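You operate a simulated robot arm through the tools that you are given. There is no shell and no other tool.

You run a simulated two-armed robot. Do the job below in one go: nothing can be reset, and whatever is moved stays where it is left.

Task
Wipe up the spill on the top of the grey steel table with the rag and put it back.

The check looks at the end state, three seconds after you hand in, the way a careful person would. Anything else that was tipped, shoved, dropped, spilled or broken makes it a failure.

Robot
Two 7-joint arms with two-finger grippers on one trunk, on a base that drives. Base frame: it is fixed to the floor where the robot stands at the start and does not move with it; the origin is under the middle of the robot, x ahead of it, y to its left, z up; the surface under the hand at the start is at about z = 0.8. Units: m, rad, N and s.
The left shoulder is at the start at [0.099, 0.216, 1.091], the right one opposite. With the tool pointing down near the work surface each hand reaches from about 0.34 to 0.84 m from the robot's upright axis, wherever it stands, measured 20 degrees to its own side. Payload 3.18 kg a hand.
The TCP of each hand is the grasp point between the finger pads, 0.03 m short of the fingertips. In the tool frame z runs along the fingers and y along their closing line. Largest opening 0.144 m; the body of the gripper starts 0.103 m behind the TCP.
Orientation is told as [roll, pitch, yaw] about the base's x, y, z axes, in that order, counted from this pose: with the fingers straight down and closing along the base's y, the tool's x points along the base's -x, its y along +y and its z along -z.

Tools
- The arms move only by the tool apply_moves. It takes "left_motion", "right_motion" or both (then of equal length, played together; a hand with none holds still); each is a list of rows, each a list of 3 entries, a list of its own where there are three numbers: the shift along the tool's x, y, z in m, then the turn, a rotation vector about the tool's x, y, z in rad, then the finger opening in m, from 0 to 0.144. In form: [[[dx, dy, dz], [rx, ry, rz], grip], ...]. A call has 1 to 20 rows; each row is the pose to reach, as a shift and turn from the pose commanded when the call began, along the tool's axes at that moment. A row lasts 0.2 s, in which the tool goes at most 0.05 m and 0.15 rad; a call with a longer step from one row to the next is refused whole, and so is a gripper value outside its range. Where a pose cannot be reached the arm comes as near as it can. A force on the tool above 40 N (or 10 N above the force at the start of the call, whichever is more), or a blocked arm, ends the call early, and 0.2 s more pass. Each finger halts on what it meets, pressing with about 33 N; the grip force reading is that of the motor and also rises with nothing between the fingers. The clock runs only during rows and for 0.2 s after the last one: add rows that repeat a pose to give the fingers time. The reply holds the time, the measured pose of the TCP, the force on the tool along the base axes, the opening and the grip force, in the units named above and with some noise, with the torque about the TCP (base axes, N m) and any sound that the robot's microphone picked up.
- Cameras (640 x 400 px; columns grow to the right, rows downward): "scene" is now at [0.1848, 0.0437, 1.2634]; the picture's right is [0.55, -0.84, 0.00], its down [-0.60, -0.39, -0.69] and it looks along [0.58, 0.38, -0.72] (base axes); focal length 254 px, centre (320, 200). "left" rides on the left gripper at [0.076, -0.016, -0.143] in its tool frame; the picture's right is [0.21, 0.98, 0.00], its down [-0.84, 0.18, -0.51] and it looks along [-0.50, 0.11, 0.86] (tool axes); focal length 218 px, centre (320, 200). "right" rides on the right gripper at [0.077, 0.016, -0.143] in its tool frame; the picture's right is [-0.21, 0.98, 0.00], its down [-0.84, -0.18, -0.51] and it looks along [-0.50, -0.11, 0.86] (tool axes); focal length 218 px, centre (320, 200). There is no depth. A picture from a camera that has moved, and an enlarged one, comes with that camera's place and axes in the base frame and with its lens.
- camera(camera): a new picture of that camera. No time passes.
- move_column(by): slides the trunk up (or, below 0, down) by that many m; the arms and the scene camera ride with it, the base frame stays. It gives what a move gives, with no picture.
- base_move(legs): drives the robot by 1 to 6 legs, each [ahead, left, turn to the left] in m, m and rad, along the robot's own axes; the way and the turn of a leg run together, so that a leg with both is an arc; at most 1.5 m and 3.142 rad a leg. The arms and the cameras ride along, it lands a little off, and it stops where it bumps. It gives what a move gives.
- aim_head(pan, tilt): turns the head with the scene camera to pan (to the left, within 1.396 rad either way) and tilt (down, from -0.506 to 1.204), counted from straight ahead of the robot. It gives what a move gives.
- zoom(camera, box): a new picture of the part [left, top, right, bottom] of that camera's present view, enlarged. No time passes.
- job_done(): hands the job in; it is judged then, once.

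Nothing tells you exact positions but the pictures and the camera data. Unless the task says otherwise, let go and move clear before handing in.

The tools are called after "Emit:" as name(argument=value, ...) on one line, values as JSON. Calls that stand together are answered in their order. apply_moves: Moves the arms, as the interface text tells. Its arguments: {"type":"object","properties":{"left_motion":{"type":"array","items":{"type":"array"}},"right_motion":{"type":"array","items":{"type":"array"}}},"required":[]} The other tools are called the same way: move_column (by) slides the trunk up or down; base_move (legs) drives the base; aim_head (pan, tilt) turns the head that bears the scene camera; camera (camera) takes a picture; zoom (camera, box) takes an enlarged picture of a part of a camera's view; job_done () hands the job in.

At the start:

```text
time: 0.0
left_tcp_pos: [0.337, 0.4617, 0.9945]
left_ee_rot: [0.001, -0.002, 0.001]
left_contact_force: [0.1, 0.6, -0.3]
left_ft_torque: [0.02, 0.0, 0.0]
left_opening: 0.1438
left_grasp_force: 0.0
right_tcp_pos: [0.494, 0.026, 1.0568]
right_ee_rot: [0.0, 0.001, -0.004]
right_contact_force: [-0.2, 0.1, 0.4]
right_ft_torque: [0.0, 0.01, -0.03]
right_opening: 0.1439
right_grasp_force: 0.1
trunk travel left (down, up): [-0.175, 0.194]
robot x, y, heading: [0.0018, -0.0035, 0.003]
head pan, tilt: [0.578, 0.805]
```

scene: 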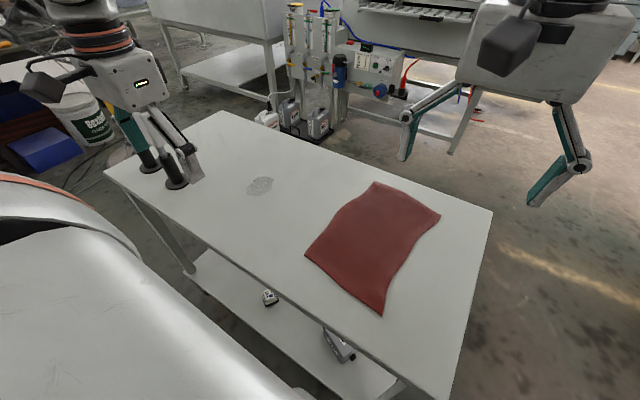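
right: 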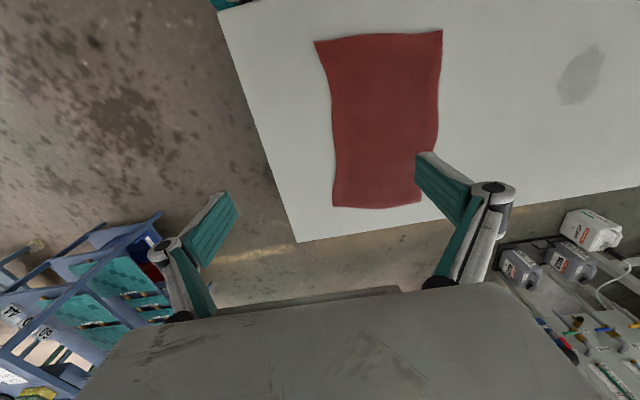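
left: 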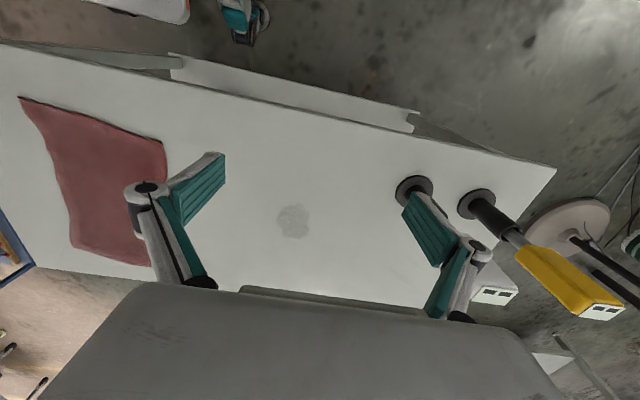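

The table holds a red rag at about x 0.39–0.69, y 0.03–0.21, and a grey spill near (0.51, 0.45). Two dark upright things stand near the left end. I'll look closer at all of these before moving.

Emit:
zoom(camera="scene", box=[280, 160, 460, 330])

Emit:
zoom(camera="scene", box=[90, 80, 330, 230])

Emit:
zoom(camera="left", box=[220, 130, 640, 390])

Emit:
zoom(camera="right", box=[280, 0, 640, 230])

```text
2.35 times, centred on (370, 245) of scene
camera zoom: at [0.1848, 0.0437, 1.2634], right [0.55, -0.84, 0.0], down [-0.6, -0.39, -0.69], along [0.58, 0.38, -0.72], focal length 599 px, centre (202, 94)
```

zoom: 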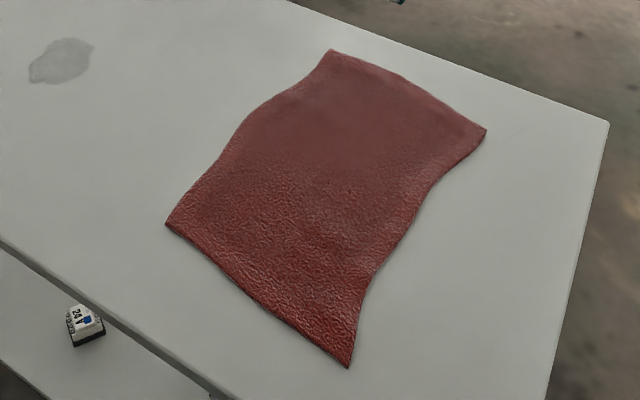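

```text
2.67 times, centred on (210, 155) of scene
camera zoom: at [0.1848, 0.0437, 1.2634], right [0.55, -0.84, 0.0], down [-0.6, -0.39, -0.69], along [0.58, 0.38, -0.72], focal length 679 px, centre (613, 320)
```

zoom: 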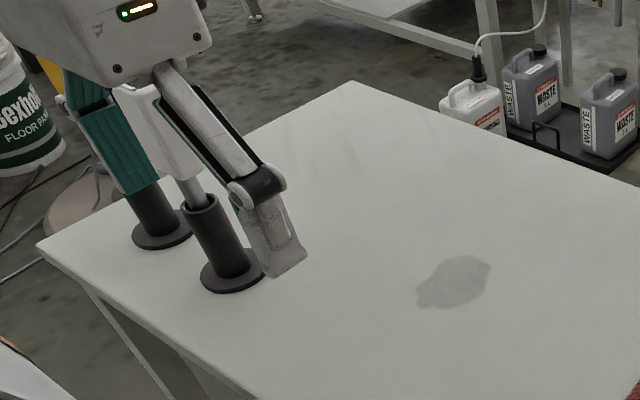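

```text
1.52 times, centred on (430, 260) of left
camera zoom: at [0.2601, 0.4453, 1.1381], right [-0.21, 0.98, 0.0], down [0.84, 0.18, 0.51], along [0.5, 0.11, -0.86], focal length 333 px, centre (152, 109)
```

zoom: 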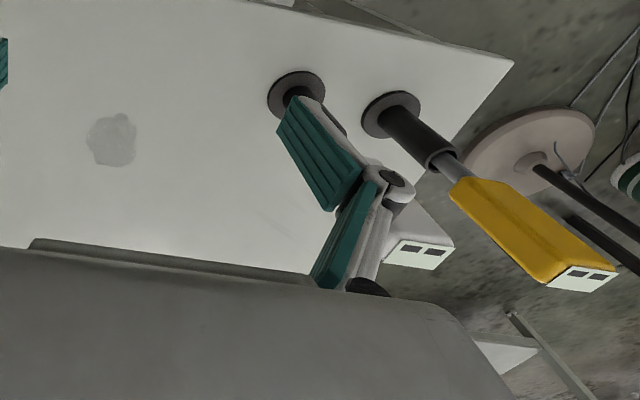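

```text
1.74 times, centred on (460, 115) of right
camera zoom: at [0.4178, 0.0432, 1.199], right [0.21, 0.98, 0.0], down [0.84, -0.18, 0.51], along [0.5, -0.11, -0.86], focal length 380 px, centre (76, 348)
```

zoom: 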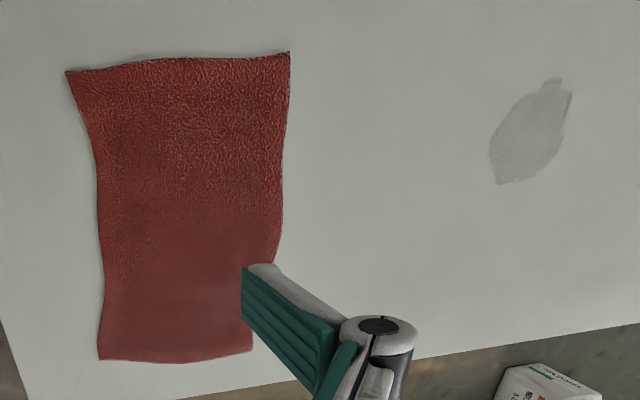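

The spill spans about x 0.47–0.555, y 0.415–0.48. Two holders with tools stand at roughly (0.40, 0.65) and (0.40, 0.77), so I need to keep clear of them. I'll look right before moving the right hand away from the work area.

Emit:
aim_head(pan=-0.5, tilt=0.7)

Emit:
camera(camera="scene")

```text
time: 1.3
left_tcp_pos: [0.3376, 0.4614, 0.9948]
left_ee_rot: [0.001, -0.003, -0.001]
left_contact_force: [0.1, 0.4, -0.8]
left_ft_torque: [0.01, -0.01, 0.0]
left_opening: 0.1439
left_grasp_force: 0.1
right_tcp_pos: [0.4948, 0.0253, 1.0581]
right_ee_rot: [0.001, 0.001, -0.003]
right_contact_force: [0.8, 0.3, -0.1]
right_ft_torque: [0.01, 0.01, -0.01]
right_opening: 0.1438
right_grasp_force: 0.0
trunk travel left (down, up): [-0.175, 0.194]
robot x, y, heading: [-0.0038, -0.0004, -0.0]
head pan, tilt: [-0.499, 0.7]
```

```text
taken
camera scene: at [0.192, -0.0408, 1.272], right [-0.48, -0.88, 0.0], down [-0.57, 0.31, -0.76], along [0.67, -0.37, -0.64], focal length 254 px, centre (320, 200)
```

scene: 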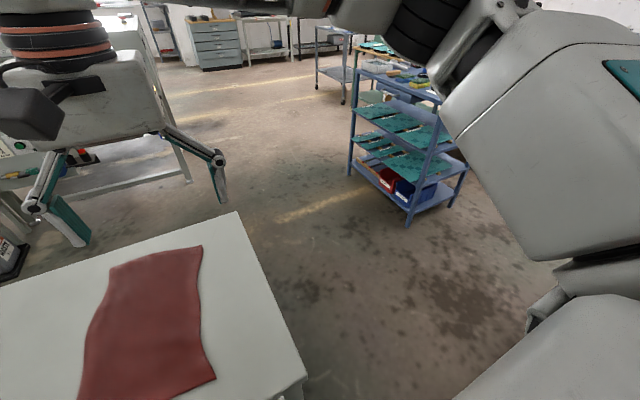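

The right side is open floor, with the blue cart about 1 m off. I'll shift the right hand away to the right and then look again.

Emit:
apply_moves(right_motion=[[[0.01, -0.045, 0], [0, 0, 0], 0.144], [[0.02, -0.09, 0], [0, 0, 0], 0.144], [[0.03, -0.135, 0], [0, 0, 0], 0.144], [[0.04, -0.18, 0], [0, 0, 0], 0.144], [[0.05, -0.225, 0], [0, 0, 0], 0.144], [[0.06, -0.27, 0], [0, 0, 0], 0.144], [[0.06, -0.27, 0], [0, 0, 0], 0.144]])

Emit:
aim_head(pan=0.3, tilt=0.95)

Emit:
camera(camera="scene")

```text
time: 2.9
left_tcp_pos: [0.3374, 0.4616, 0.9942]
left_ee_rot: [0.001, -0.001, 0.003]
left_contact_force: [0.3, 0.1, -0.6]
left_ft_torque: [-0.02, 0.03, 0.01]
left_opening: 0.1439
left_grasp_force: 0.1
right_tcp_pos: [0.4332, -0.2436, 1.0555]
right_ee_rot: [0.0, 0.002, 0.001]
right_contact_force: [0.0, -0.1, 0.3]
right_ft_torque: [-0.03, 0.0, -0.02]
right_opening: 0.1442
right_grasp_force: 0.0
trunk travel left (down, up): [-0.175, 0.194]
robot x, y, heading: [-0.0003, -0.0034, -0.002]
head pan, tilt: [-0.499, 0.7]
```

```text
time: 4.0
left_tcp_pos: [0.3383, 0.462, 0.9942]
left_ee_rot: [0.0, -0.003, 0.001]
left_contact_force: [-0.6, -0.5, 0.2]
left_ft_torque: [0.0, -0.03, 0.01]
left_opening: 0.1438
left_grasp_force: 0.1
right_tcp_pos: [0.4337, -0.2455, 1.0565]
right_ee_rot: [0.001, 0.001, -0.002]
right_contact_force: [-1.1, 0.1, 0.0]
right_ft_torque: [0.0, 0.03, 0.01]
right_opening: 0.144
right_grasp_force: 0.0
trunk travel left (down, up): [-0.175, 0.194]
robot x, y, heading: [0.0013, -0.0018, -0.0]
head pan, tilt: [0.3, 0.949]
```

```text
taken
camera scene: at [0.1869, 0.0213, 1.2523], right [0.29, -0.96, 0.0], down [-0.78, -0.24, -0.58], along [0.56, 0.17, -0.81], focal length 254 px, centre (320, 200)
```

scene: 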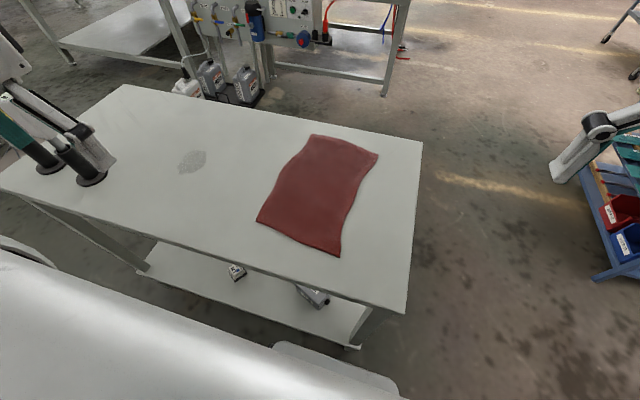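

The right hand is clear. The rag's left edge runs along about y = 0.225 and its centre is near (0.545, 0.125); the table spans x 0.32–0.75 and y -0.09 to about 0.85. I'll bring the left hand above the rag's left edge and study it from there.

Emit:
apply_moves(left_motion=[[[-0.02, -0.04, 0.0], [0, 0, 0], 0.13], [[-0.05, -0.075, 0.0], [0, 0, 0], 0.12], [[-0.08, -0.11, 0.01], [0, 0, 0], 0.11], [[-0.11, -0.145, 0.02], [0, 0, 0], 0.1], [[-0.14, -0.18, 0.03], [0, 0, 0], 0.09], [[-0.17, -0.21, 0.04], [0, 0, 0], 0.08], [[-0.195, -0.245, 0.055], [0, 0, 0], 0.07], [[-0.212, -0.272, 0.074], [0, 0, 0], 0.06], [[-0.212, -0.272, 0.074], [0, 0, 0], 0.06]])

Emit:
camera(camera="left")

Emit:
camera(camera="scene")

Emit:
camera(camera="right")

```text
time: 6.0
left_tcp_pos: [0.5496, 0.1891, 0.9215]
left_ee_rot: [0.0, -0.004, 0.001]
left_contact_force: [-0.5, -0.3, 0.7]
left_ft_torque: [0.01, -0.01, 0.0]
left_opening: 0.0604
left_grasp_force: 0.1
right_tcp_pos: [0.4331, -0.2442, 1.0577]
right_ee_rot: [0.0, 0.001, -0.003]
right_contact_force: [0.4, 0.2, -0.3]
right_ft_torque: [0.0, -0.04, -0.02]
right_opening: 0.1442
right_grasp_force: 0.1
trunk travel left (down, up): [-0.175, 0.194]
robot x, y, heading: [0.0006, 0.0003, -0.004]
head pan, tilt: [0.3, 0.949]
```

```text
taken
camera left: at [0.4713, 0.1732, 1.065], right [-0.21, 0.98, 0.0], down [0.84, 0.18, 0.51], along [0.5, 0.11, -0.86], focal length 218 px, centre (320, 200)
```

left: 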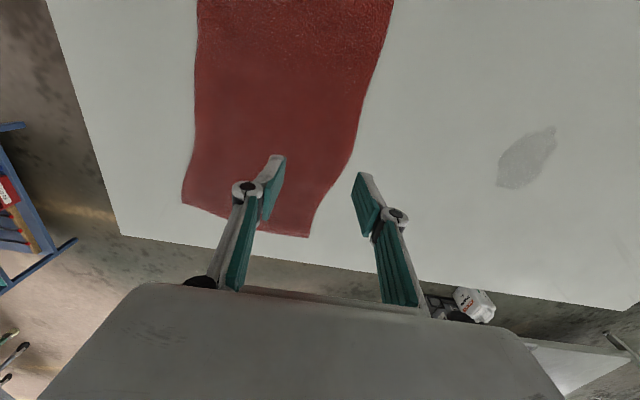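

```text
taken
camera scene: at [0.1858, 0.0213, 1.2527], right [0.3, -0.96, 0.0], down [-0.78, -0.24, -0.58], along [0.56, 0.17, -0.81], focal length 254 px, centre (320, 200)
```

scene: 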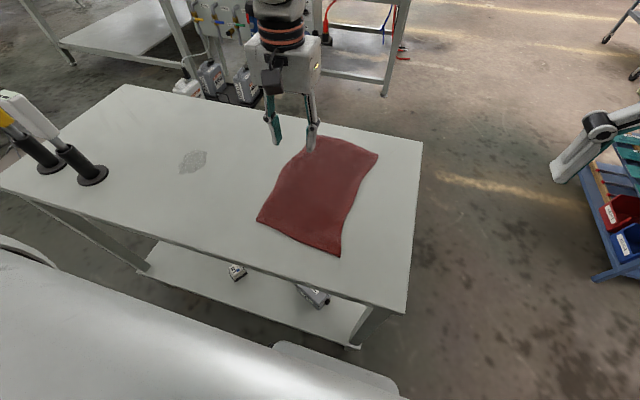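

```text
taken
camera right: at [0.3559, -0.2272, 1.199], right [0.21, 0.98, 0.0], down [0.84, -0.18, 0.51], along [0.5, -0.11, -0.86], focal length 218 px, centre (320, 200)
```

right: 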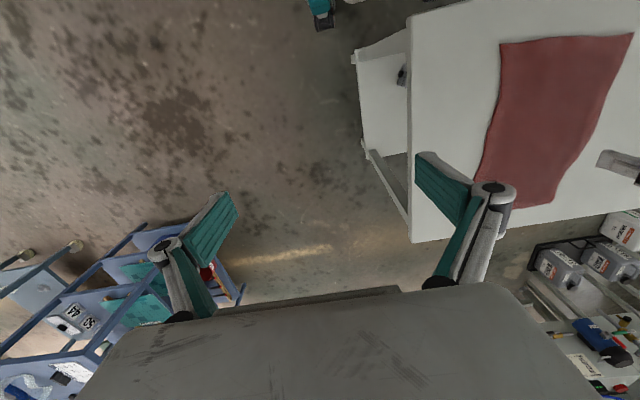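

The rag is flat under the left hand and the tools' holders are well away. I'll centre the grip about 2 cm further inside the rag and go down until the fingertips are just over the cloth.

Emit:
apply_moves(left_motion=[[[0, -0.018, 0.02], [0, 0, 0], 0.06], [[0, -0.018, 0.05], [0, 0, 0], 0.06], [[0, -0.018, 0.07], [0, 0, 0], 0.06], [[0, -0.018, 0.075], [0, 0, 0], 0.06], [[0, -0.018, 0.075], [0, 0, 0], 0.06]])

Emit:
camera(camera="left")

Emit:
zoom(camera="scene", box=[220, 90, 400, 270])

```text
time: 7.2
left_tcp_pos: [0.55, 0.172, 0.8464]
left_ee_rot: [0.002, -0.002, 0.0]
left_contact_force: [-0.4, -0.8, 0.8]
left_ft_torque: [0.01, 0.0, -0.01]
left_opening: 0.0601
left_grasp_force: 0.0
right_tcp_pos: [0.4332, -0.2439, 1.0566]
right_ee_rot: [0.001, 0.001, -0.002]
right_contact_force: [0.1, -0.2, -0.2]
right_ft_torque: [-0.01, 0.0, -0.03]
right_opening: 0.1442
right_grasp_force: 0.0
trunk travel left (down, up): [-0.175, 0.194]
robot x, y, heading: [-0.0024, 0.0007, 0.006]
head pan, tilt: [0.3, 0.949]
```

```text
taken
camera left: at [0.4724, 0.1559, 0.9891], right [-0.21, 0.98, 0.0], down [0.84, 0.18, 0.51], along [0.5, 0.11, -0.86], focal length 218 px, centre (320, 200)
```

left: 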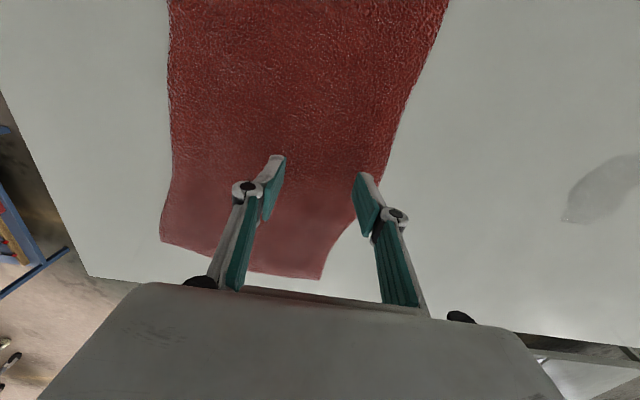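

```text
2.22 times, centred on (310, 180) of scene
camera zoom: at [0.1869, 0.0213, 1.2523], right [0.3, -0.96, 0.0], down [-0.78, -0.24, -0.58], along [0.56, 0.17, -0.81], focal length 566 px, centre (342, 244)
```

zoom: 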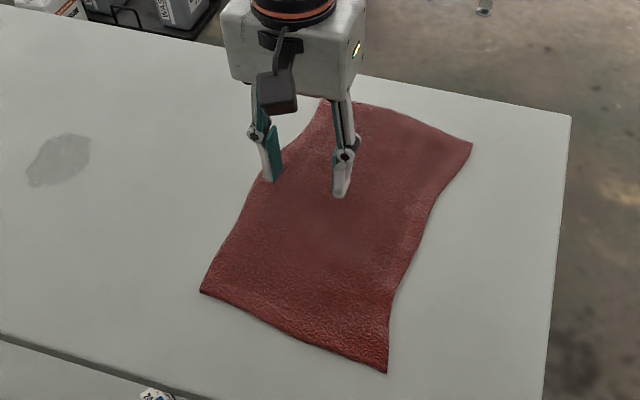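

The outer finger is right at the rag's edge, so I'll move 1.5 cm inward and then press down gently in small steps.

Emit:
apply_moves(left_motion=[[[0, -0.015, 0], [0, 0, 0], 0.06], [[0, -0.015, 0.004], [0, 0, 0], 0.06], [[0, -0.015, 0.008], [0, 0, 0], 0.06], [[0, -0.015, 0.011], [0, 0, 0], 0.06], [[0, -0.015, 0.014], [0, 0, 0], 0.06], [[0, -0.015, 0.014], [0, 0, 0], 0.06]])

```text
time: 8.7
left_tcp_pos: [0.5507, 0.1565, 0.832]
left_ee_rot: [-0.002, -0.005, -0.001]
left_contact_force: [1.0, -1.1, 3.5]
left_ft_torque: [0.0, -0.05, 0.03]
left_opening: 0.0601
left_grasp_force: 0.0
right_tcp_pos: [0.4326, -0.2438, 1.0563]
right_ee_rot: [-0.001, -0.001, 0.0]
right_contact_force: [0.2, 0.0, -1.0]
right_ft_torque: [0.0, 0.0, 0.04]
right_opening: 0.144
right_grasp_force: 0.0
trunk travel left (down, up): [-0.175, 0.194]
robot x, y, heading: [-0.002, 0.0008, -0.001]
head pan, tilt: [0.3, 0.949]
```

The fingertips touch at TCP z ≈ 0.832 with about 3.5 N. I'll press slightly more and close to gather a pinch of cloth.

Emit:
apply_moves(left_motion=[[[0, 0, 0.002], [0, 0, 0], 0.06], [[0, 0, 0.002], [0, 0, 0], 0.045], [[0, 0, 0.002], [0, 0, 0], 0.03], [[0, 0, 0.002], [0, 0, 0], 0.015], [[0, 0, 0.002], [0, 0, 0], 0.0], [[0, 0, 0.002], [0, 0, 0], 0.0], [[0, 0, 0.002], [0, 0, 0], 0.0]])

Emit:
camera(camera="left")

Emit:
zoom(camera="scene", box=[220, 90, 400, 270])

```text
time: 10.2
left_tcp_pos: [0.5477, 0.1586, 0.83]
left_ee_rot: [-0.001, -0.003, 0.001]
left_contact_force: [-0.5, 0.9, 8.9]
left_ft_torque: [0.01, 0.05, 0.03]
left_opening: 0.0046
left_grasp_force: 33.6
right_tcp_pos: [0.433, -0.2443, 1.0567]
right_ee_rot: [0.001, -0.001, -0.003]
right_contact_force: [0.3, 0.1, -0.5]
right_ft_torque: [-0.02, -0.02, -0.01]
right_opening: 0.1441
right_grasp_force: 0.0
trunk travel left (down, up): [-0.175, 0.194]
robot x, y, heading: [-0.0016, 0.002, -0.004]
head pan, tilt: [0.3, 0.949]
```

```text
taken
camera left: at [0.4713, 0.1418, 0.9738], right [-0.21, 0.98, 0.0], down [0.84, 0.18, 0.51], along [0.5, 0.1, -0.86], focal length 218 px, centre (320, 200)
```

left: 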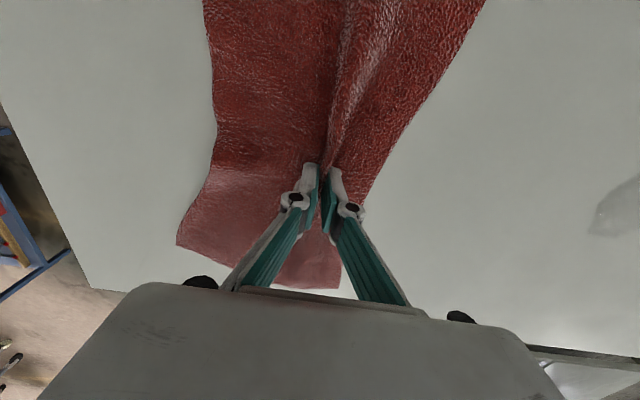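

```text
2.22 times, centred on (310, 180) of scene
camera zoom: at [0.1864, 0.0212, 1.2524], right [0.3, -0.96, 0.0], down [-0.78, -0.24, -0.58], along [0.56, 0.17, -0.81], focal length 566 px, centre (342, 244)
```

zoom: 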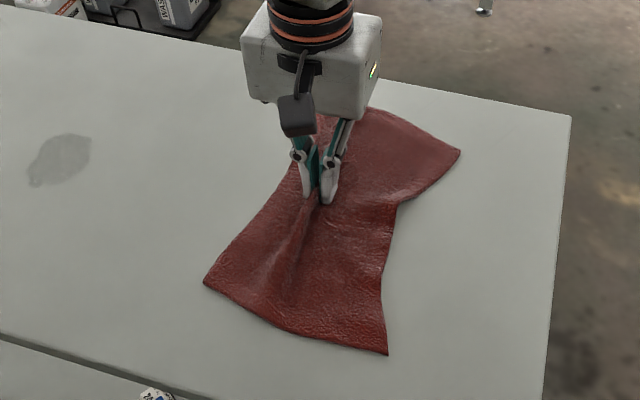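

The gripper has a real fold of cloth between its fingers (opening 4.6 mm, with grip force). I'll ease the pressure slightly and drag the rag flat along the table towards the spill, checking halfway.

Emit:
apply_moves(left_motion=[[[0, 0, -0.001], [0, 0, 0], 0.0], [[0.003, 0.015, -0.001], [0, 0, 0], 0.0], [[0.006, 0.035, -0.001], [0, 0, 0], 0.0], [[0.009, 0.055, -0.001], [0, 0, 0], 0.0], [[0.012, 0.075, -0.001], [0, 0, 0], 0.0], [[0.015, 0.095, -0.001], [0, 0, 0], 0.0], [[0.018, 0.115, -0.001], [0, 0, 0], 0.0], [[0.02, 0.135, -0.001], [0, 0, 0], 0.0], [[0.02, 0.15, -0.001], [0, 0, 0], 0.0]])

Emit:
camera(camera="left")

Emit:
camera(camera="scene")

```text
time: 12.2
left_tcp_pos: [0.5295, 0.3079, 0.8317]
left_ee_rot: [0.001, -0.002, 0.002]
left_contact_force: [0.7, -0.2, 1.4]
left_ft_torque: [-0.03, -0.01, -0.04]
left_opening: 0.0043
left_grasp_force: 32.3
right_tcp_pos: [0.4335, -0.2458, 1.0559]
right_ee_rot: [0.0, -0.001, -0.002]
right_contact_force: [0.6, 0.1, 0.2]
right_ft_torque: [0.02, 0.01, 0.0]
right_opening: 0.1441
right_grasp_force: 0.0
trunk travel left (down, up): [-0.175, 0.194]
robot x, y, heading: [0.0033, 0.0009, -0.002]
head pan, tilt: [0.3, 0.949]
```

```text
taken
camera left: at [0.4516, 0.291, 0.9747], right [-0.21, 0.98, 0.0], down [0.84, 0.18, 0.51], along [0.5, 0.11, -0.86], focal length 218 px, centre (320, 200)
```

left: 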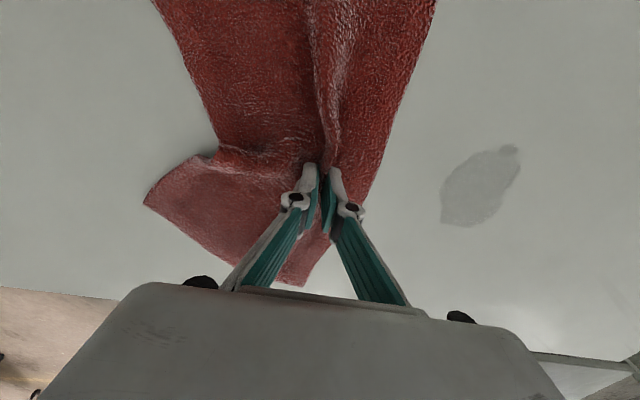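

```text
taken
camera scene: at [0.1867, 0.0213, 1.2523], right [0.3, -0.96, 0.0], down [-0.78, -0.24, -0.58], along [0.56, 0.17, -0.81], focal length 254 px, centre (320, 200)
```

scene: 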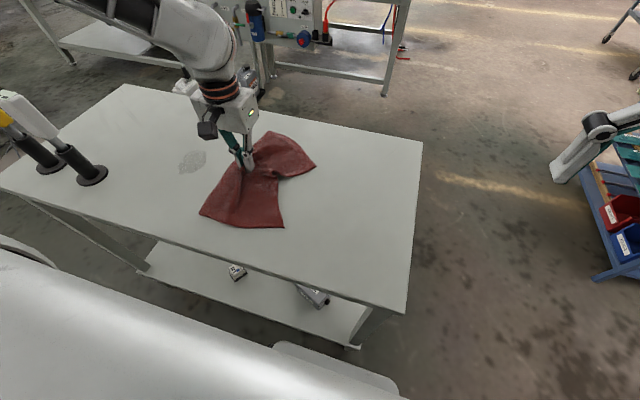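

The rag drags along well, mostly flat, and the spill is still ahead. I'll go on over the spill up to about y = 0.49 with a light press.

Emit:
apply_moves(left_motion=[[[0.0, 0.015, 0.001], [0, 0, 0], 0.0], [[0.003, 0.035, 0.001], [0, 0, 0], 0.0], [[0.006, 0.055, 0.001], [0, 0, 0], 0.0], [[0.009, 0.075, 0.001], [0, 0, 0], 0.0], [[0.012, 0.095, 0.001], [0, 0, 0], 0.0], [[0.014, 0.115, 0.001], [0, 0, 0], 0.0], [[0.016, 0.135, 0.001], [0, 0, 0], 0.0], [[0.016, 0.155, 0.001], [0, 0, 0], 0.0], [[0.016, 0.175, 0.001], [0, 0, 0], 0.0], [[0.016, 0.175, 0.001], [0, 0, 0], 0.0]])

Emit:
camera(camera="left")

Emit:
camera(camera="scene")

```text
time: 14.4
left_tcp_pos: [0.5134, 0.4816, 0.8307]
left_ee_rot: [0.002, -0.002, -0.001]
left_contact_force: [0.6, 2.7, 11.1]
left_ft_torque: [-0.23, -0.07, -0.1]
left_opening: 0.0033
left_grasp_force: 26.1
right_tcp_pos: [0.4332, -0.2444, 1.0564]
right_ee_rot: [0.001, -0.001, -0.001]
right_contact_force: [0.5, 0.2, -0.1]
right_ft_torque: [0.01, 0.03, 0.02]
right_opening: 0.1438
right_grasp_force: 0.1
trunk travel left (down, up): [-0.175, 0.194]
robot x, y, heading: [-0.002, -0.0017, 0.004]
head pan, tilt: [0.3, 0.949]
```

```text
taken
camera left: at [0.4361, 0.4657, 0.9735], right [-0.21, 0.98, 0.0], down [0.84, 0.18, 0.51], along [0.5, 0.11, -0.86], focal length 218 px, centre (320, 200)
```

left: 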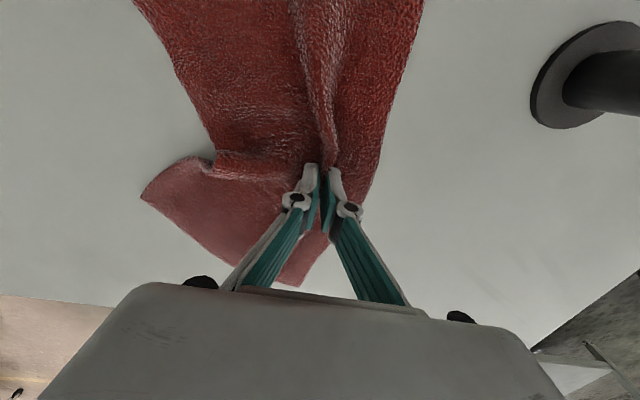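

```text
taken
camera scene: at [0.1861, 0.0206, 1.2525], right [0.3, -0.96, 0.0], down [-0.78, -0.24, -0.58], along [0.56, 0.17, -0.81], focal length 254 px, centre (320, 200)
```

scene: 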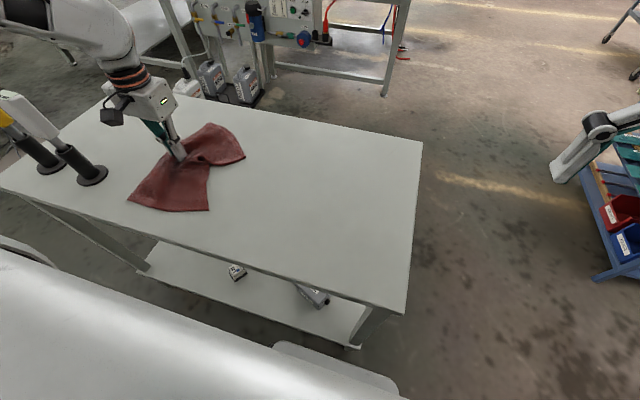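

The rag now covers the spill area, with its near corner still about 9 cm short of the holder. I'll ease the pressure a little and scrub back and forth over the spill region.

Emit:
apply_moves(left_motion=[[[0, -0.015, -0.0005], [0, 0, 0], 0.0], [[0, -0.035, -0.0005], [0, 0, 0], 0.0], [[0, -0.055, -0.0005], [0, 0, 0], 0.0], [[0, -0.075, -0.0005], [0, 0, 0], 0.0], [[0.01, -0.085, -0.0005], [0, 0, 0], 0.0], [[0.025, -0.075, -0.0005], [0, 0, 0], 0.0], [[0.025, -0.055, -0.0005], [0, 0, 0], 0.0], [[0.025, -0.035, -0.0005], [0, 0, 0], 0.0], [[0.025, -0.015, -0.0005], [0, 0, 0], 0.0], [[0.015, -0.005, -0.0005], [0, 0, 0], 0.0], [[0.0, -0.005, -0.0005], [0, 0, 0], 0.0], [[-0.015, -0.005, -0.0005], [0, 0, 0], 0.0], [[-0.03, -0.01, -0.0005], [0, 0, 0], 0.0], [[-0.03, -0.03, -0.0005], [0, 0, 0], 0.0], [[-0.03, -0.05, -0.0005], [0, 0, 0], 0.0], [[-0.03, -0.07, -0.0005], [0, 0, 0], 0.0], [[-0.015, -0.07, -0.0005], [0, 0, 0], 0.0], [[0.0, -0.06, -0.0005], [0, 0, 0], 0.0], [[0.0, -0.04, -0.0005], [0, 0, 0], 0.0], [[0.0, -0.02, -0.0005], [0, 0, 0], 0.0]])

Emit:
camera(camera="left")

Emit:
camera(camera="scene")

```text
time: 18.6
left_tcp_pos: [0.515, 0.4631, 0.8324]
left_ee_rot: [0.001, -0.001, 0.0]
left_contact_force: [-0.5, 0.0, 5.0]
left_ft_torque: [-0.03, -0.02, -0.03]
left_opening: 0.0077
left_grasp_force: 41.1
right_tcp_pos: [0.4328, -0.2435, 1.057]
right_ee_rot: [0.001, 0.001, -0.003]
right_contact_force: [0.0, -0.8, -0.1]
right_ft_torque: [0.0, 0.0, 0.01]
right_opening: 0.1438
right_grasp_force: 0.0
trunk travel left (down, up): [-0.175, 0.194]
robot x, y, heading: [0.0005, -0.0009, 0.001]
head pan, tilt: [0.3, 0.949]
```

```text
taken
camera left: at [0.4366, 0.4459, 0.9743], right [-0.21, 0.98, 0.0], down [0.84, 0.18, 0.51], along [0.5, 0.11, -0.86], focal length 218 px, centre (320, 200)
```

left: 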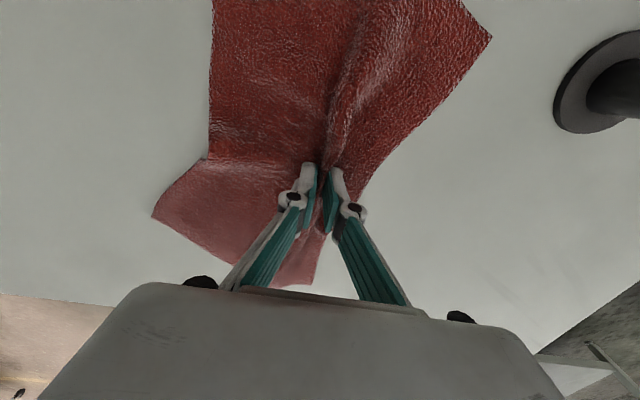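

```text
taken
camera scene: at [0.1863, 0.0213, 1.2524], right [0.3, -0.96, 0.0], down [-0.78, -0.24, -0.58], along [0.56, 0.17, -0.81], focal length 254 px, centre (320, 200)
```

scene: 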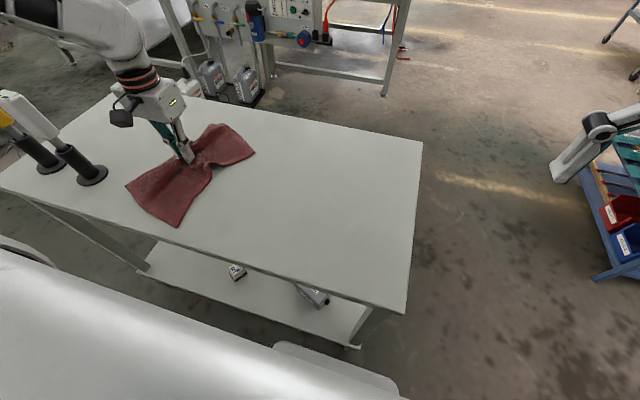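

The rag is still firmly held. I'll drag it back towards its place, to about y = 0.29, to uncover the spill spot and check it.

Emit:
apply_moves(left_motion=[[[0, -0.015, -0.0005], [0, 0, 0], 0.0], [[0, -0.035, -0.0005], [0, 0, 0], 0.0], [[0, -0.055, -0.0005], [0, 0, 0], 0.0], [[0, -0.075, -0.0005], [0, 0, 0], 0.0], [[-0.003, -0.095, -0.0005], [0, 0, 0], 0.0], [[-0.006, -0.115, -0.0005], [0, 0, 0], 0.0], [[-0.009, -0.135, -0.0005], [0, 0, 0], 0.0], [[-0.012, -0.155, -0.0005], [0, 0, 0], 0.0], [[-0.015, -0.175, -0.0005], [0, 0, 0], 0.0], [[-0.015, -0.175, -0.0005], [0, 0, 0], 0.0]])

Emit:
camera(camera="left")

Emit:
camera(camera="scene")

Emit:
zoom(camera="scene", box=[120, 90, 300, 230])

```text
time: 20.9
left_tcp_pos: [0.5291, 0.2857, 0.8325]
left_ee_rot: [-0.001, -0.002, -0.001]
left_contact_force: [-0.4, 0.5, 7.2]
left_ft_torque: [-0.07, -0.12, 0.0]
left_opening: 0.0058
left_grasp_force: 40.6
right_tcp_pos: [0.4331, -0.2437, 1.0564]
right_ee_rot: [0.0, -0.001, -0.002]
right_contact_force: [-0.1, 0.1, -0.1]
right_ft_torque: [-0.03, -0.04, 0.01]
right_opening: 0.1442
right_grasp_force: 0.0
trunk travel left (down, up): [-0.175, 0.194]
robot x, y, heading: [0.0011, 0.0017, 0.001]
head pan, tilt: [0.3, 0.949]
```

```text
taken
camera left: at [0.4521, 0.27, 0.9747], right [-0.21, 0.98, 0.0], down [0.84, 0.18, 0.51], along [0.5, 0.11, -0.86], focal length 218 px, centre (320, 200)
```

left: 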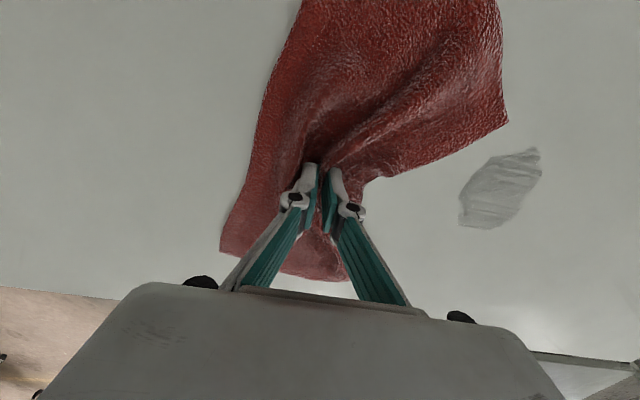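

```text
taken
camera scene: at [0.1865, 0.0213, 1.2524], right [0.3, -0.96, 0.0], down [-0.78, -0.24, -0.58], along [0.56, 0.17, -0.81], focal length 254 px, centre (320, 200)
```

scene: 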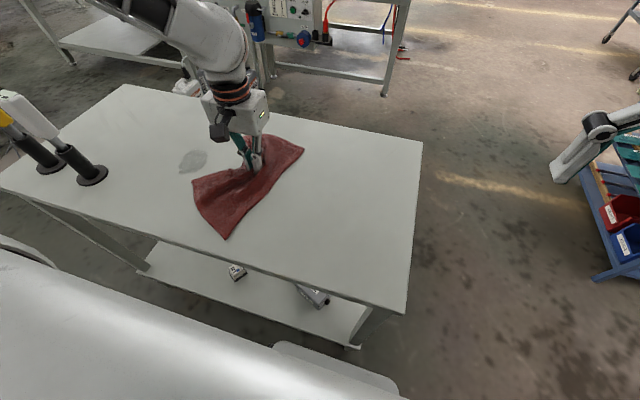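

```text
2.86 times, centred on (210, 160) of scene
camera zoom: at [0.1865, 0.0213, 1.2524], right [0.3, -0.96, 0.0], down [-0.78, -0.24, -0.58], along [0.56, 0.17, -0.81], focal length 727 px, centre (634, 314)
```

zoom: 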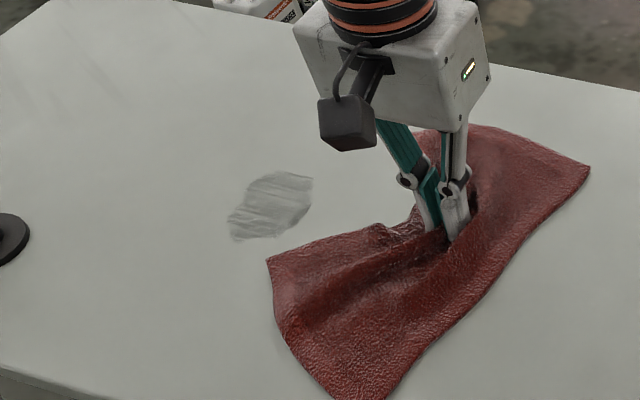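

The spill is only thinned in streaks so far. I'll look closer to see where the wiping took effect.

Emit:
zoom(camera="left", box=[430, 120, 590, 240])

```text
3.33 times, centred on (510, 180) of left
camera zoom: at [0.4521, 0.27, 0.9747], right [-0.21, 0.98, 0.0], down [0.84, 0.18, 0.51], along [0.5, 0.11, -0.86], focal length 728 px, centre (-313, 267)
```

zoom: 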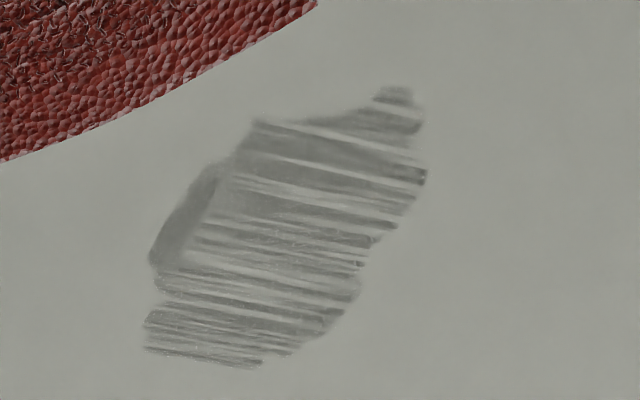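

Only narrow tracks were cleaned, so it needs many overlapping passes. I'll go back over the spill and scrub a tight zigzag with small sideways offsets.

Emit:
apply_moves(left_motion=[[[0.005, 0.025, 0], [0, 0, 0], 0.0], [[0.012, 0.06, 0], [0, 0, 0], 0.0], [[0.02, 0.095, 0], [0, 0, 0], 0.0], [[0.028, 0.13, 0], [0, 0, 0], 0.0], [[0.036, 0.165, 0], [0, 0, 0], 0.0], [[0.04, 0.2, 0], [0, 0, 0], 0.0], [[0.037, 0.16, 0], [0, 0, 0], 0.0], [[0.034, 0.12, 0], [0, 0, 0], 0.0], [[0.031, 0.16, 0], [0, 0, 0], 0.0], [[0.028, 0.2, 0], [0, 0, 0], 0.0], [[0.025, 0.16, 0], [0, 0, 0], 0.0], [[0.022, 0.12, 0], [0, 0, 0], 0.0], [[0.019, 0.16, 0], [0, 0, 0], 0.0], [[0.016, 0.2, 0], [0, 0, 0], 0.0], [[0.013, 0.16, 0], [0, 0, 0], 0.0], [[0.01, 0.12, 0], [0, 0, 0], 0.0], [[0.007, 0.16, 0], [0, 0, 0], 0.0], [[0.004, 0.2, 0], [0, 0, 0], 0.0]])

Emit:
camera(camera="left")

Emit:
zoom(camera="scene", box=[60, 80, 300, 260])

```text
time: 24.6
left_tcp_pos: [0.5241, 0.4875, 0.8313]
left_ee_rot: [-0.001, -0.003, 0.0]
left_contact_force: [-2.0, 1.1, 4.9]
left_ft_torque: [-0.16, -0.05, -0.01]
left_opening: 0.0047
left_grasp_force: 39.0
right_tcp_pos: [0.4328, -0.2431, 1.058]
right_ee_rot: [0.002, 0.0, -0.001]
right_contact_force: [-0.3, 0.3, -0.5]
right_ft_torque: [0.01, -0.02, -0.02]
right_opening: 0.1439
right_grasp_force: 0.1
trunk travel left (down, up): [-0.175, 0.194]
robot x, y, heading: [0.0014, -0.0004, 0.002]
head pan, tilt: [0.3, 0.949]
```

```text
taken
camera left: at [0.4468, 0.471, 0.9753], right [-0.21, 0.98, 0.0], down [0.84, 0.18, 0.51], along [0.5, 0.11, -0.86], focal length 218 px, centre (320, 200)
```

left: 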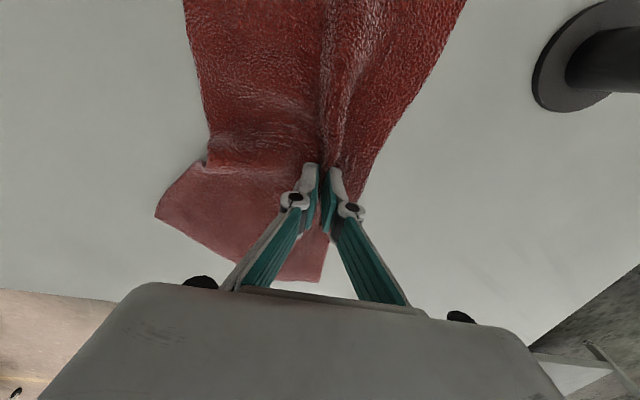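

```text
2.22 times, centred on (180, 170) of scene
camera zoom: at [0.1867, 0.0215, 1.2523], right [0.3, -0.96, 0.0], down [-0.78, -0.24, -0.58], along [0.56, 0.17, -0.81], focal length 566 px, centre (631, 267)
```

zoom: 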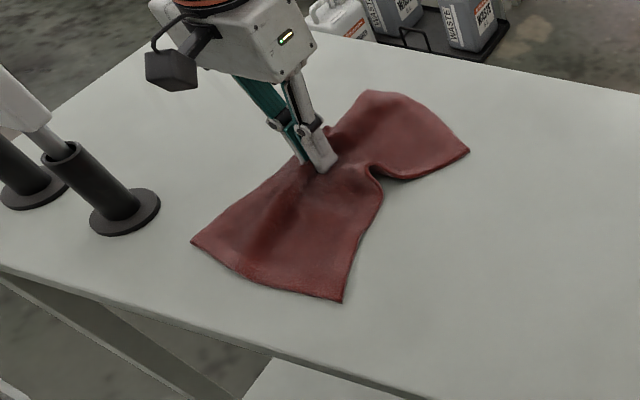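

The rag is well spread around the pinch and well clear of the holder. Next I'll scrub along x over the spill for cross-hatched coverage.

Emit:
apply_moves(left_motion=[[[0.03, -0.002, 0], [0, 0, 0], 0.0], [[0.055, -0.004, 0], [0, 0, 0], 0.0], [[0.01, -0.008, 0], [0, 0, 0], 0.0], [[-0.03, -0.012, 0], [0, 0, 0], 0.0], [[0.01, -0.016, 0], [0, 0, 0], 0.0], [[0.055, -0.02, 0], [0, 0, 0], 0.0], [[0.01, -0.025, 0], [0, 0, 0], 0.0], [[-0.03, -0.03, 0], [0, 0, 0], 0.0], [[0.01, -0.035, 0], [0, 0, 0], 0.0], [[0.055, -0.04, 0], [0, 0, 0], 0.0], [[0.01, -0.045, 0], [0, 0, 0], 0.0], [[-0.03, -0.05, 0], [0, 0, 0], 0.0], [[0.01, -0.055, 0], [0, 0, 0], 0.0], [[0.055, -0.06, 0], [0, 0, 0], 0.0], [[0.01, -0.065, 0], [0, 0, 0], 0.0], [[-0.03, -0.07, 0], [0, 0, 0], 0.0], [[0.01, -0.07, 0], [0, 0, 0], 0.0]])

Emit:
zoom(camera="scene", box=[60, 80, 300, 260])

```text
time: 28.2
left_tcp_pos: [0.5137, 0.4183, 0.833]
left_ee_rot: [0.0, -0.003, 0.0]
left_contact_force: [-0.7, 1.6, 2.5]
left_ft_torque: [-0.09, 0.0, -0.04]
left_opening: 0.0058
left_grasp_force: 41.1
right_tcp_pos: [0.4327, -0.2433, 1.0571]
right_ee_rot: [0.0, -0.001, -0.001]
right_contact_force: [-0.3, 0.5, -1.2]
right_ft_torque: [0.02, -0.02, -0.04]
right_opening: 0.144
right_grasp_force: 0.1
trunk travel left (down, up): [-0.175, 0.194]
robot x, y, heading: [0.0004, -0.0013, 0.001]
head pan, tilt: [0.3, 0.949]
```

```text
2.22 times, centred on (180, 170) of scene
camera zoom: at [0.185, 0.0218, 1.2528], right [0.3, -0.96, 0.0], down [-0.78, -0.24, -0.58], along [0.56, 0.17, -0.81], focal length 566 px, centre (631, 267)
```

zoom: 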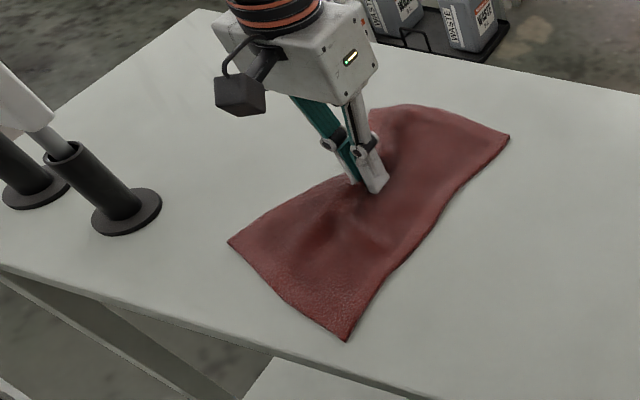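

I'll pull the rag back again to check the spot.

Emit:
apply_moves(left_motion=[[[0, -0.025, 0], [0, 0, 0], 0.0], [[-0.003, -0.055, 0], [0, 0, 0], 0.0], [[-0.006, -0.085, 0], [0, 0, 0], 0.0], [[-0.009, -0.11, 0], [0, 0, 0], 0.0], [[-0.012, -0.13, 0], [0, 0, 0], 0.0], [[-0.012, -0.13, 0], [0, 0, 0], 0.0]])

Emit:
camera(camera="left")

Emit:
zoom(camera="scene", box=[120, 90, 300, 230])

Emit:
zoom(camera="left", box=[430, 120, 590, 240])

```text
time: 29.6
left_tcp_pos: [0.528, 0.286, 0.8328]
left_ee_rot: [0.0, -0.002, 0.001]
left_contact_force: [0.2, 2.7, 5.7]
left_ft_torque: [-0.07, -0.06, -0.03]
left_opening: 0.0056
left_grasp_force: 41.0
right_tcp_pos: [0.4339, -0.2429, 1.0569]
right_ee_rot: [0.001, -0.001, -0.001]
right_contact_force: [0.5, 0.7, 0.6]
right_ft_torque: [0.0, 0.0, -0.01]
right_opening: 0.144
right_grasp_force: 0.0
trunk travel left (down, up): [-0.175, 0.194]
robot x, y, heading: [0.0022, -0.002, 0.001]
head pan, tilt: [0.3, 0.949]
```

```text
taken
camera left: at [0.4495, 0.2705, 0.975], right [-0.21, 0.98, 0.0], down [0.84, 0.18, 0.51], along [0.5, 0.11, -0.86], focal length 218 px, centre (320, 200)
```

left: 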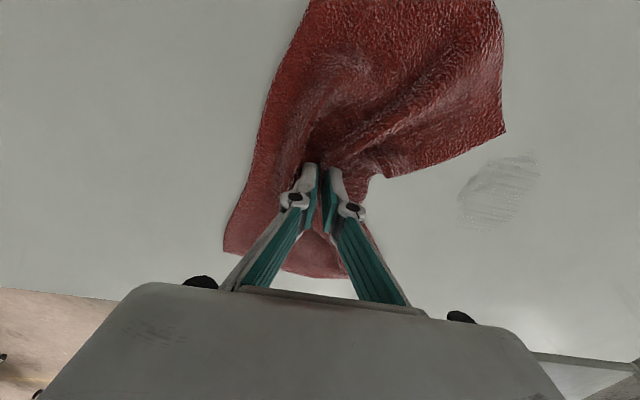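

```text
2.86 times, centred on (210, 160) of scene
camera zoom: at [0.1865, 0.0214, 1.2524], right [0.3, -0.96, 0.0], down [-0.78, -0.24, -0.58], along [0.56, 0.17, -0.81], focal length 727 px, centre (634, 314)
```

zoom: 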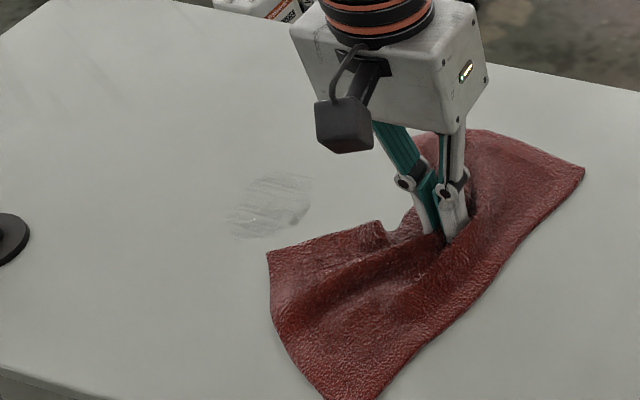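

```text
3.33 times, centred on (510, 180) of left
camera zoom: at [0.4495, 0.2705, 0.975], right [-0.21, 0.98, 0.0], down [0.84, 0.18, 0.51], along [0.5, 0.11, -0.86], focal length 728 px, centre (-313, 267)
```

zoom: 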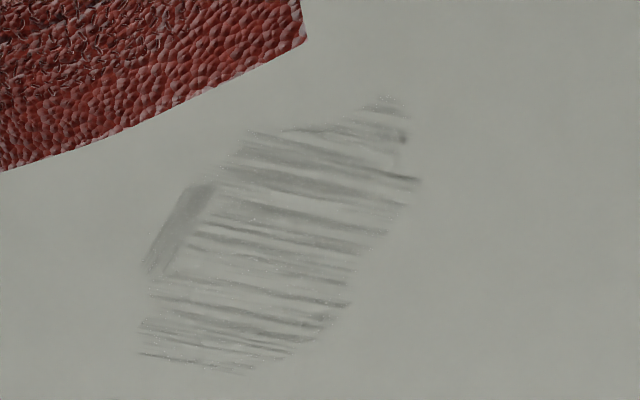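

The spill is much fainter now, with a leftover near (0.51, 0.42) and some streaks. I'll do longer strokes from y = 0.365 to 0.485 at different x offsets, pressing slightly more.

Emit:
apply_moves(left_motion=[[[0.02, 0.04, 0.0005], [0, 0, 0], 0.0], [[0.045, 0.08, 0.001], [0, 0, 0], 0.0], [[0.045, 0.12, 0.001], [0, 0, 0], 0.0], [[0.045, 0.16, 0.001], [0, 0, 0], 0.0], [[0.04, 0.2, 0.001], [0, 0, 0], 0.0], [[0.035, 0.16, 0.001], [0, 0, 0], 0.0], [[0.032, 0.12, 0.001], [0, 0, 0], 0.0], [[0.028, 0.08, 0.001], [0, 0, 0], 0.0], [[0.024, 0.12, 0.001], [0, 0, 0], 0.0], [[0.02, 0.16, 0.001], [0, 0, 0], 0.0], [[0.016, 0.2, 0.001], [0, 0, 0], 0.0], [[0.012, 0.16, 0.001], [0, 0, 0], 0.0], [[0.008, 0.12, 0.001], [0, 0, 0], 0.0], [[0.004, 0.08, 0.001], [0, 0, 0], 0.0], [[0.0, 0.12, 0.001], [0, 0, 0], 0.0], [[-0.004, 0.16, 0.001], [0, 0, 0], 0.0], [[-0.008, 0.2, 0.001], [0, 0, 0], 0.0], [[-0.012, 0.16, 0.001], [0, 0, 0], 0.0], [[-0.016, 0.12, 0.001], [0, 0, 0], 0.0], [[-0.02, 0.08, 0.001], [0, 0, 0], 0.0]])

Emit:
camera(camera="left")

Emit:
zoom(camera="scene", box=[60, 80, 300, 260])

```text
time: 33.9
left_tcp_pos: [0.548, 0.3649, 0.8302]
left_ee_rot: [0.0, -0.002, 0.0]
left_contact_force: [0.1, 1.1, 5.1]
left_ft_torque: [0.27, -0.03, 0.0]
left_opening: 0.0035
left_grasp_force: 27.1
right_tcp_pos: [0.4331, -0.2454, 1.0556]
right_ee_rot: [0.002, 0.001, -0.001]
right_contact_force: [0.2, -0.2, 0.1]
right_ft_torque: [0.02, 0.01, 0.0]
right_opening: 0.1439
right_grasp_force: 0.0
trunk travel left (down, up): [-0.175, 0.194]
robot x, y, heading: [-0.0011, 0.001, -0.002]
head pan, tilt: [0.3, 0.949]
```

```text
taken
camera left: at [0.4706, 0.3492, 0.9741], right [-0.21, 0.98, 0.0], down [0.84, 0.18, 0.51], along [0.5, 0.11, -0.86], focal length 218 px, centre (320, 200)
```

left: 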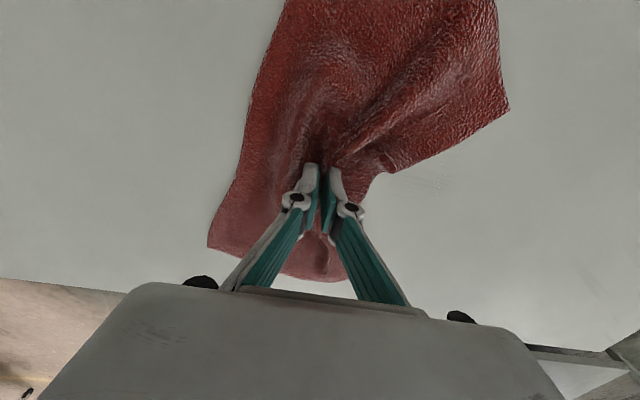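

```text
2.22 times, centred on (180, 170) of scene
camera zoom: at [0.187, 0.0199, 1.2522], right [0.3, -0.96, 0.0], down [-0.78, -0.24, -0.58], along [0.56, 0.17, -0.81], focal length 566 px, centre (631, 267)
```

zoom: 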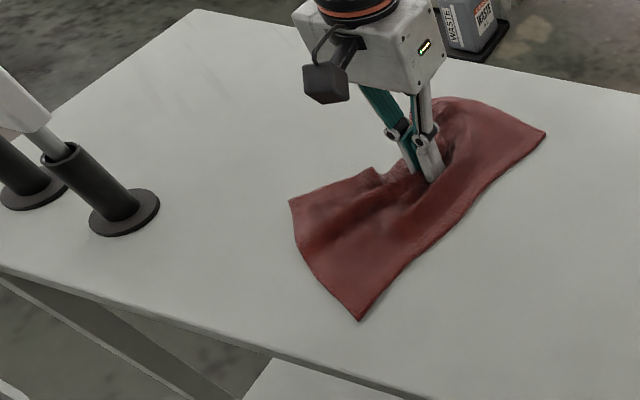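

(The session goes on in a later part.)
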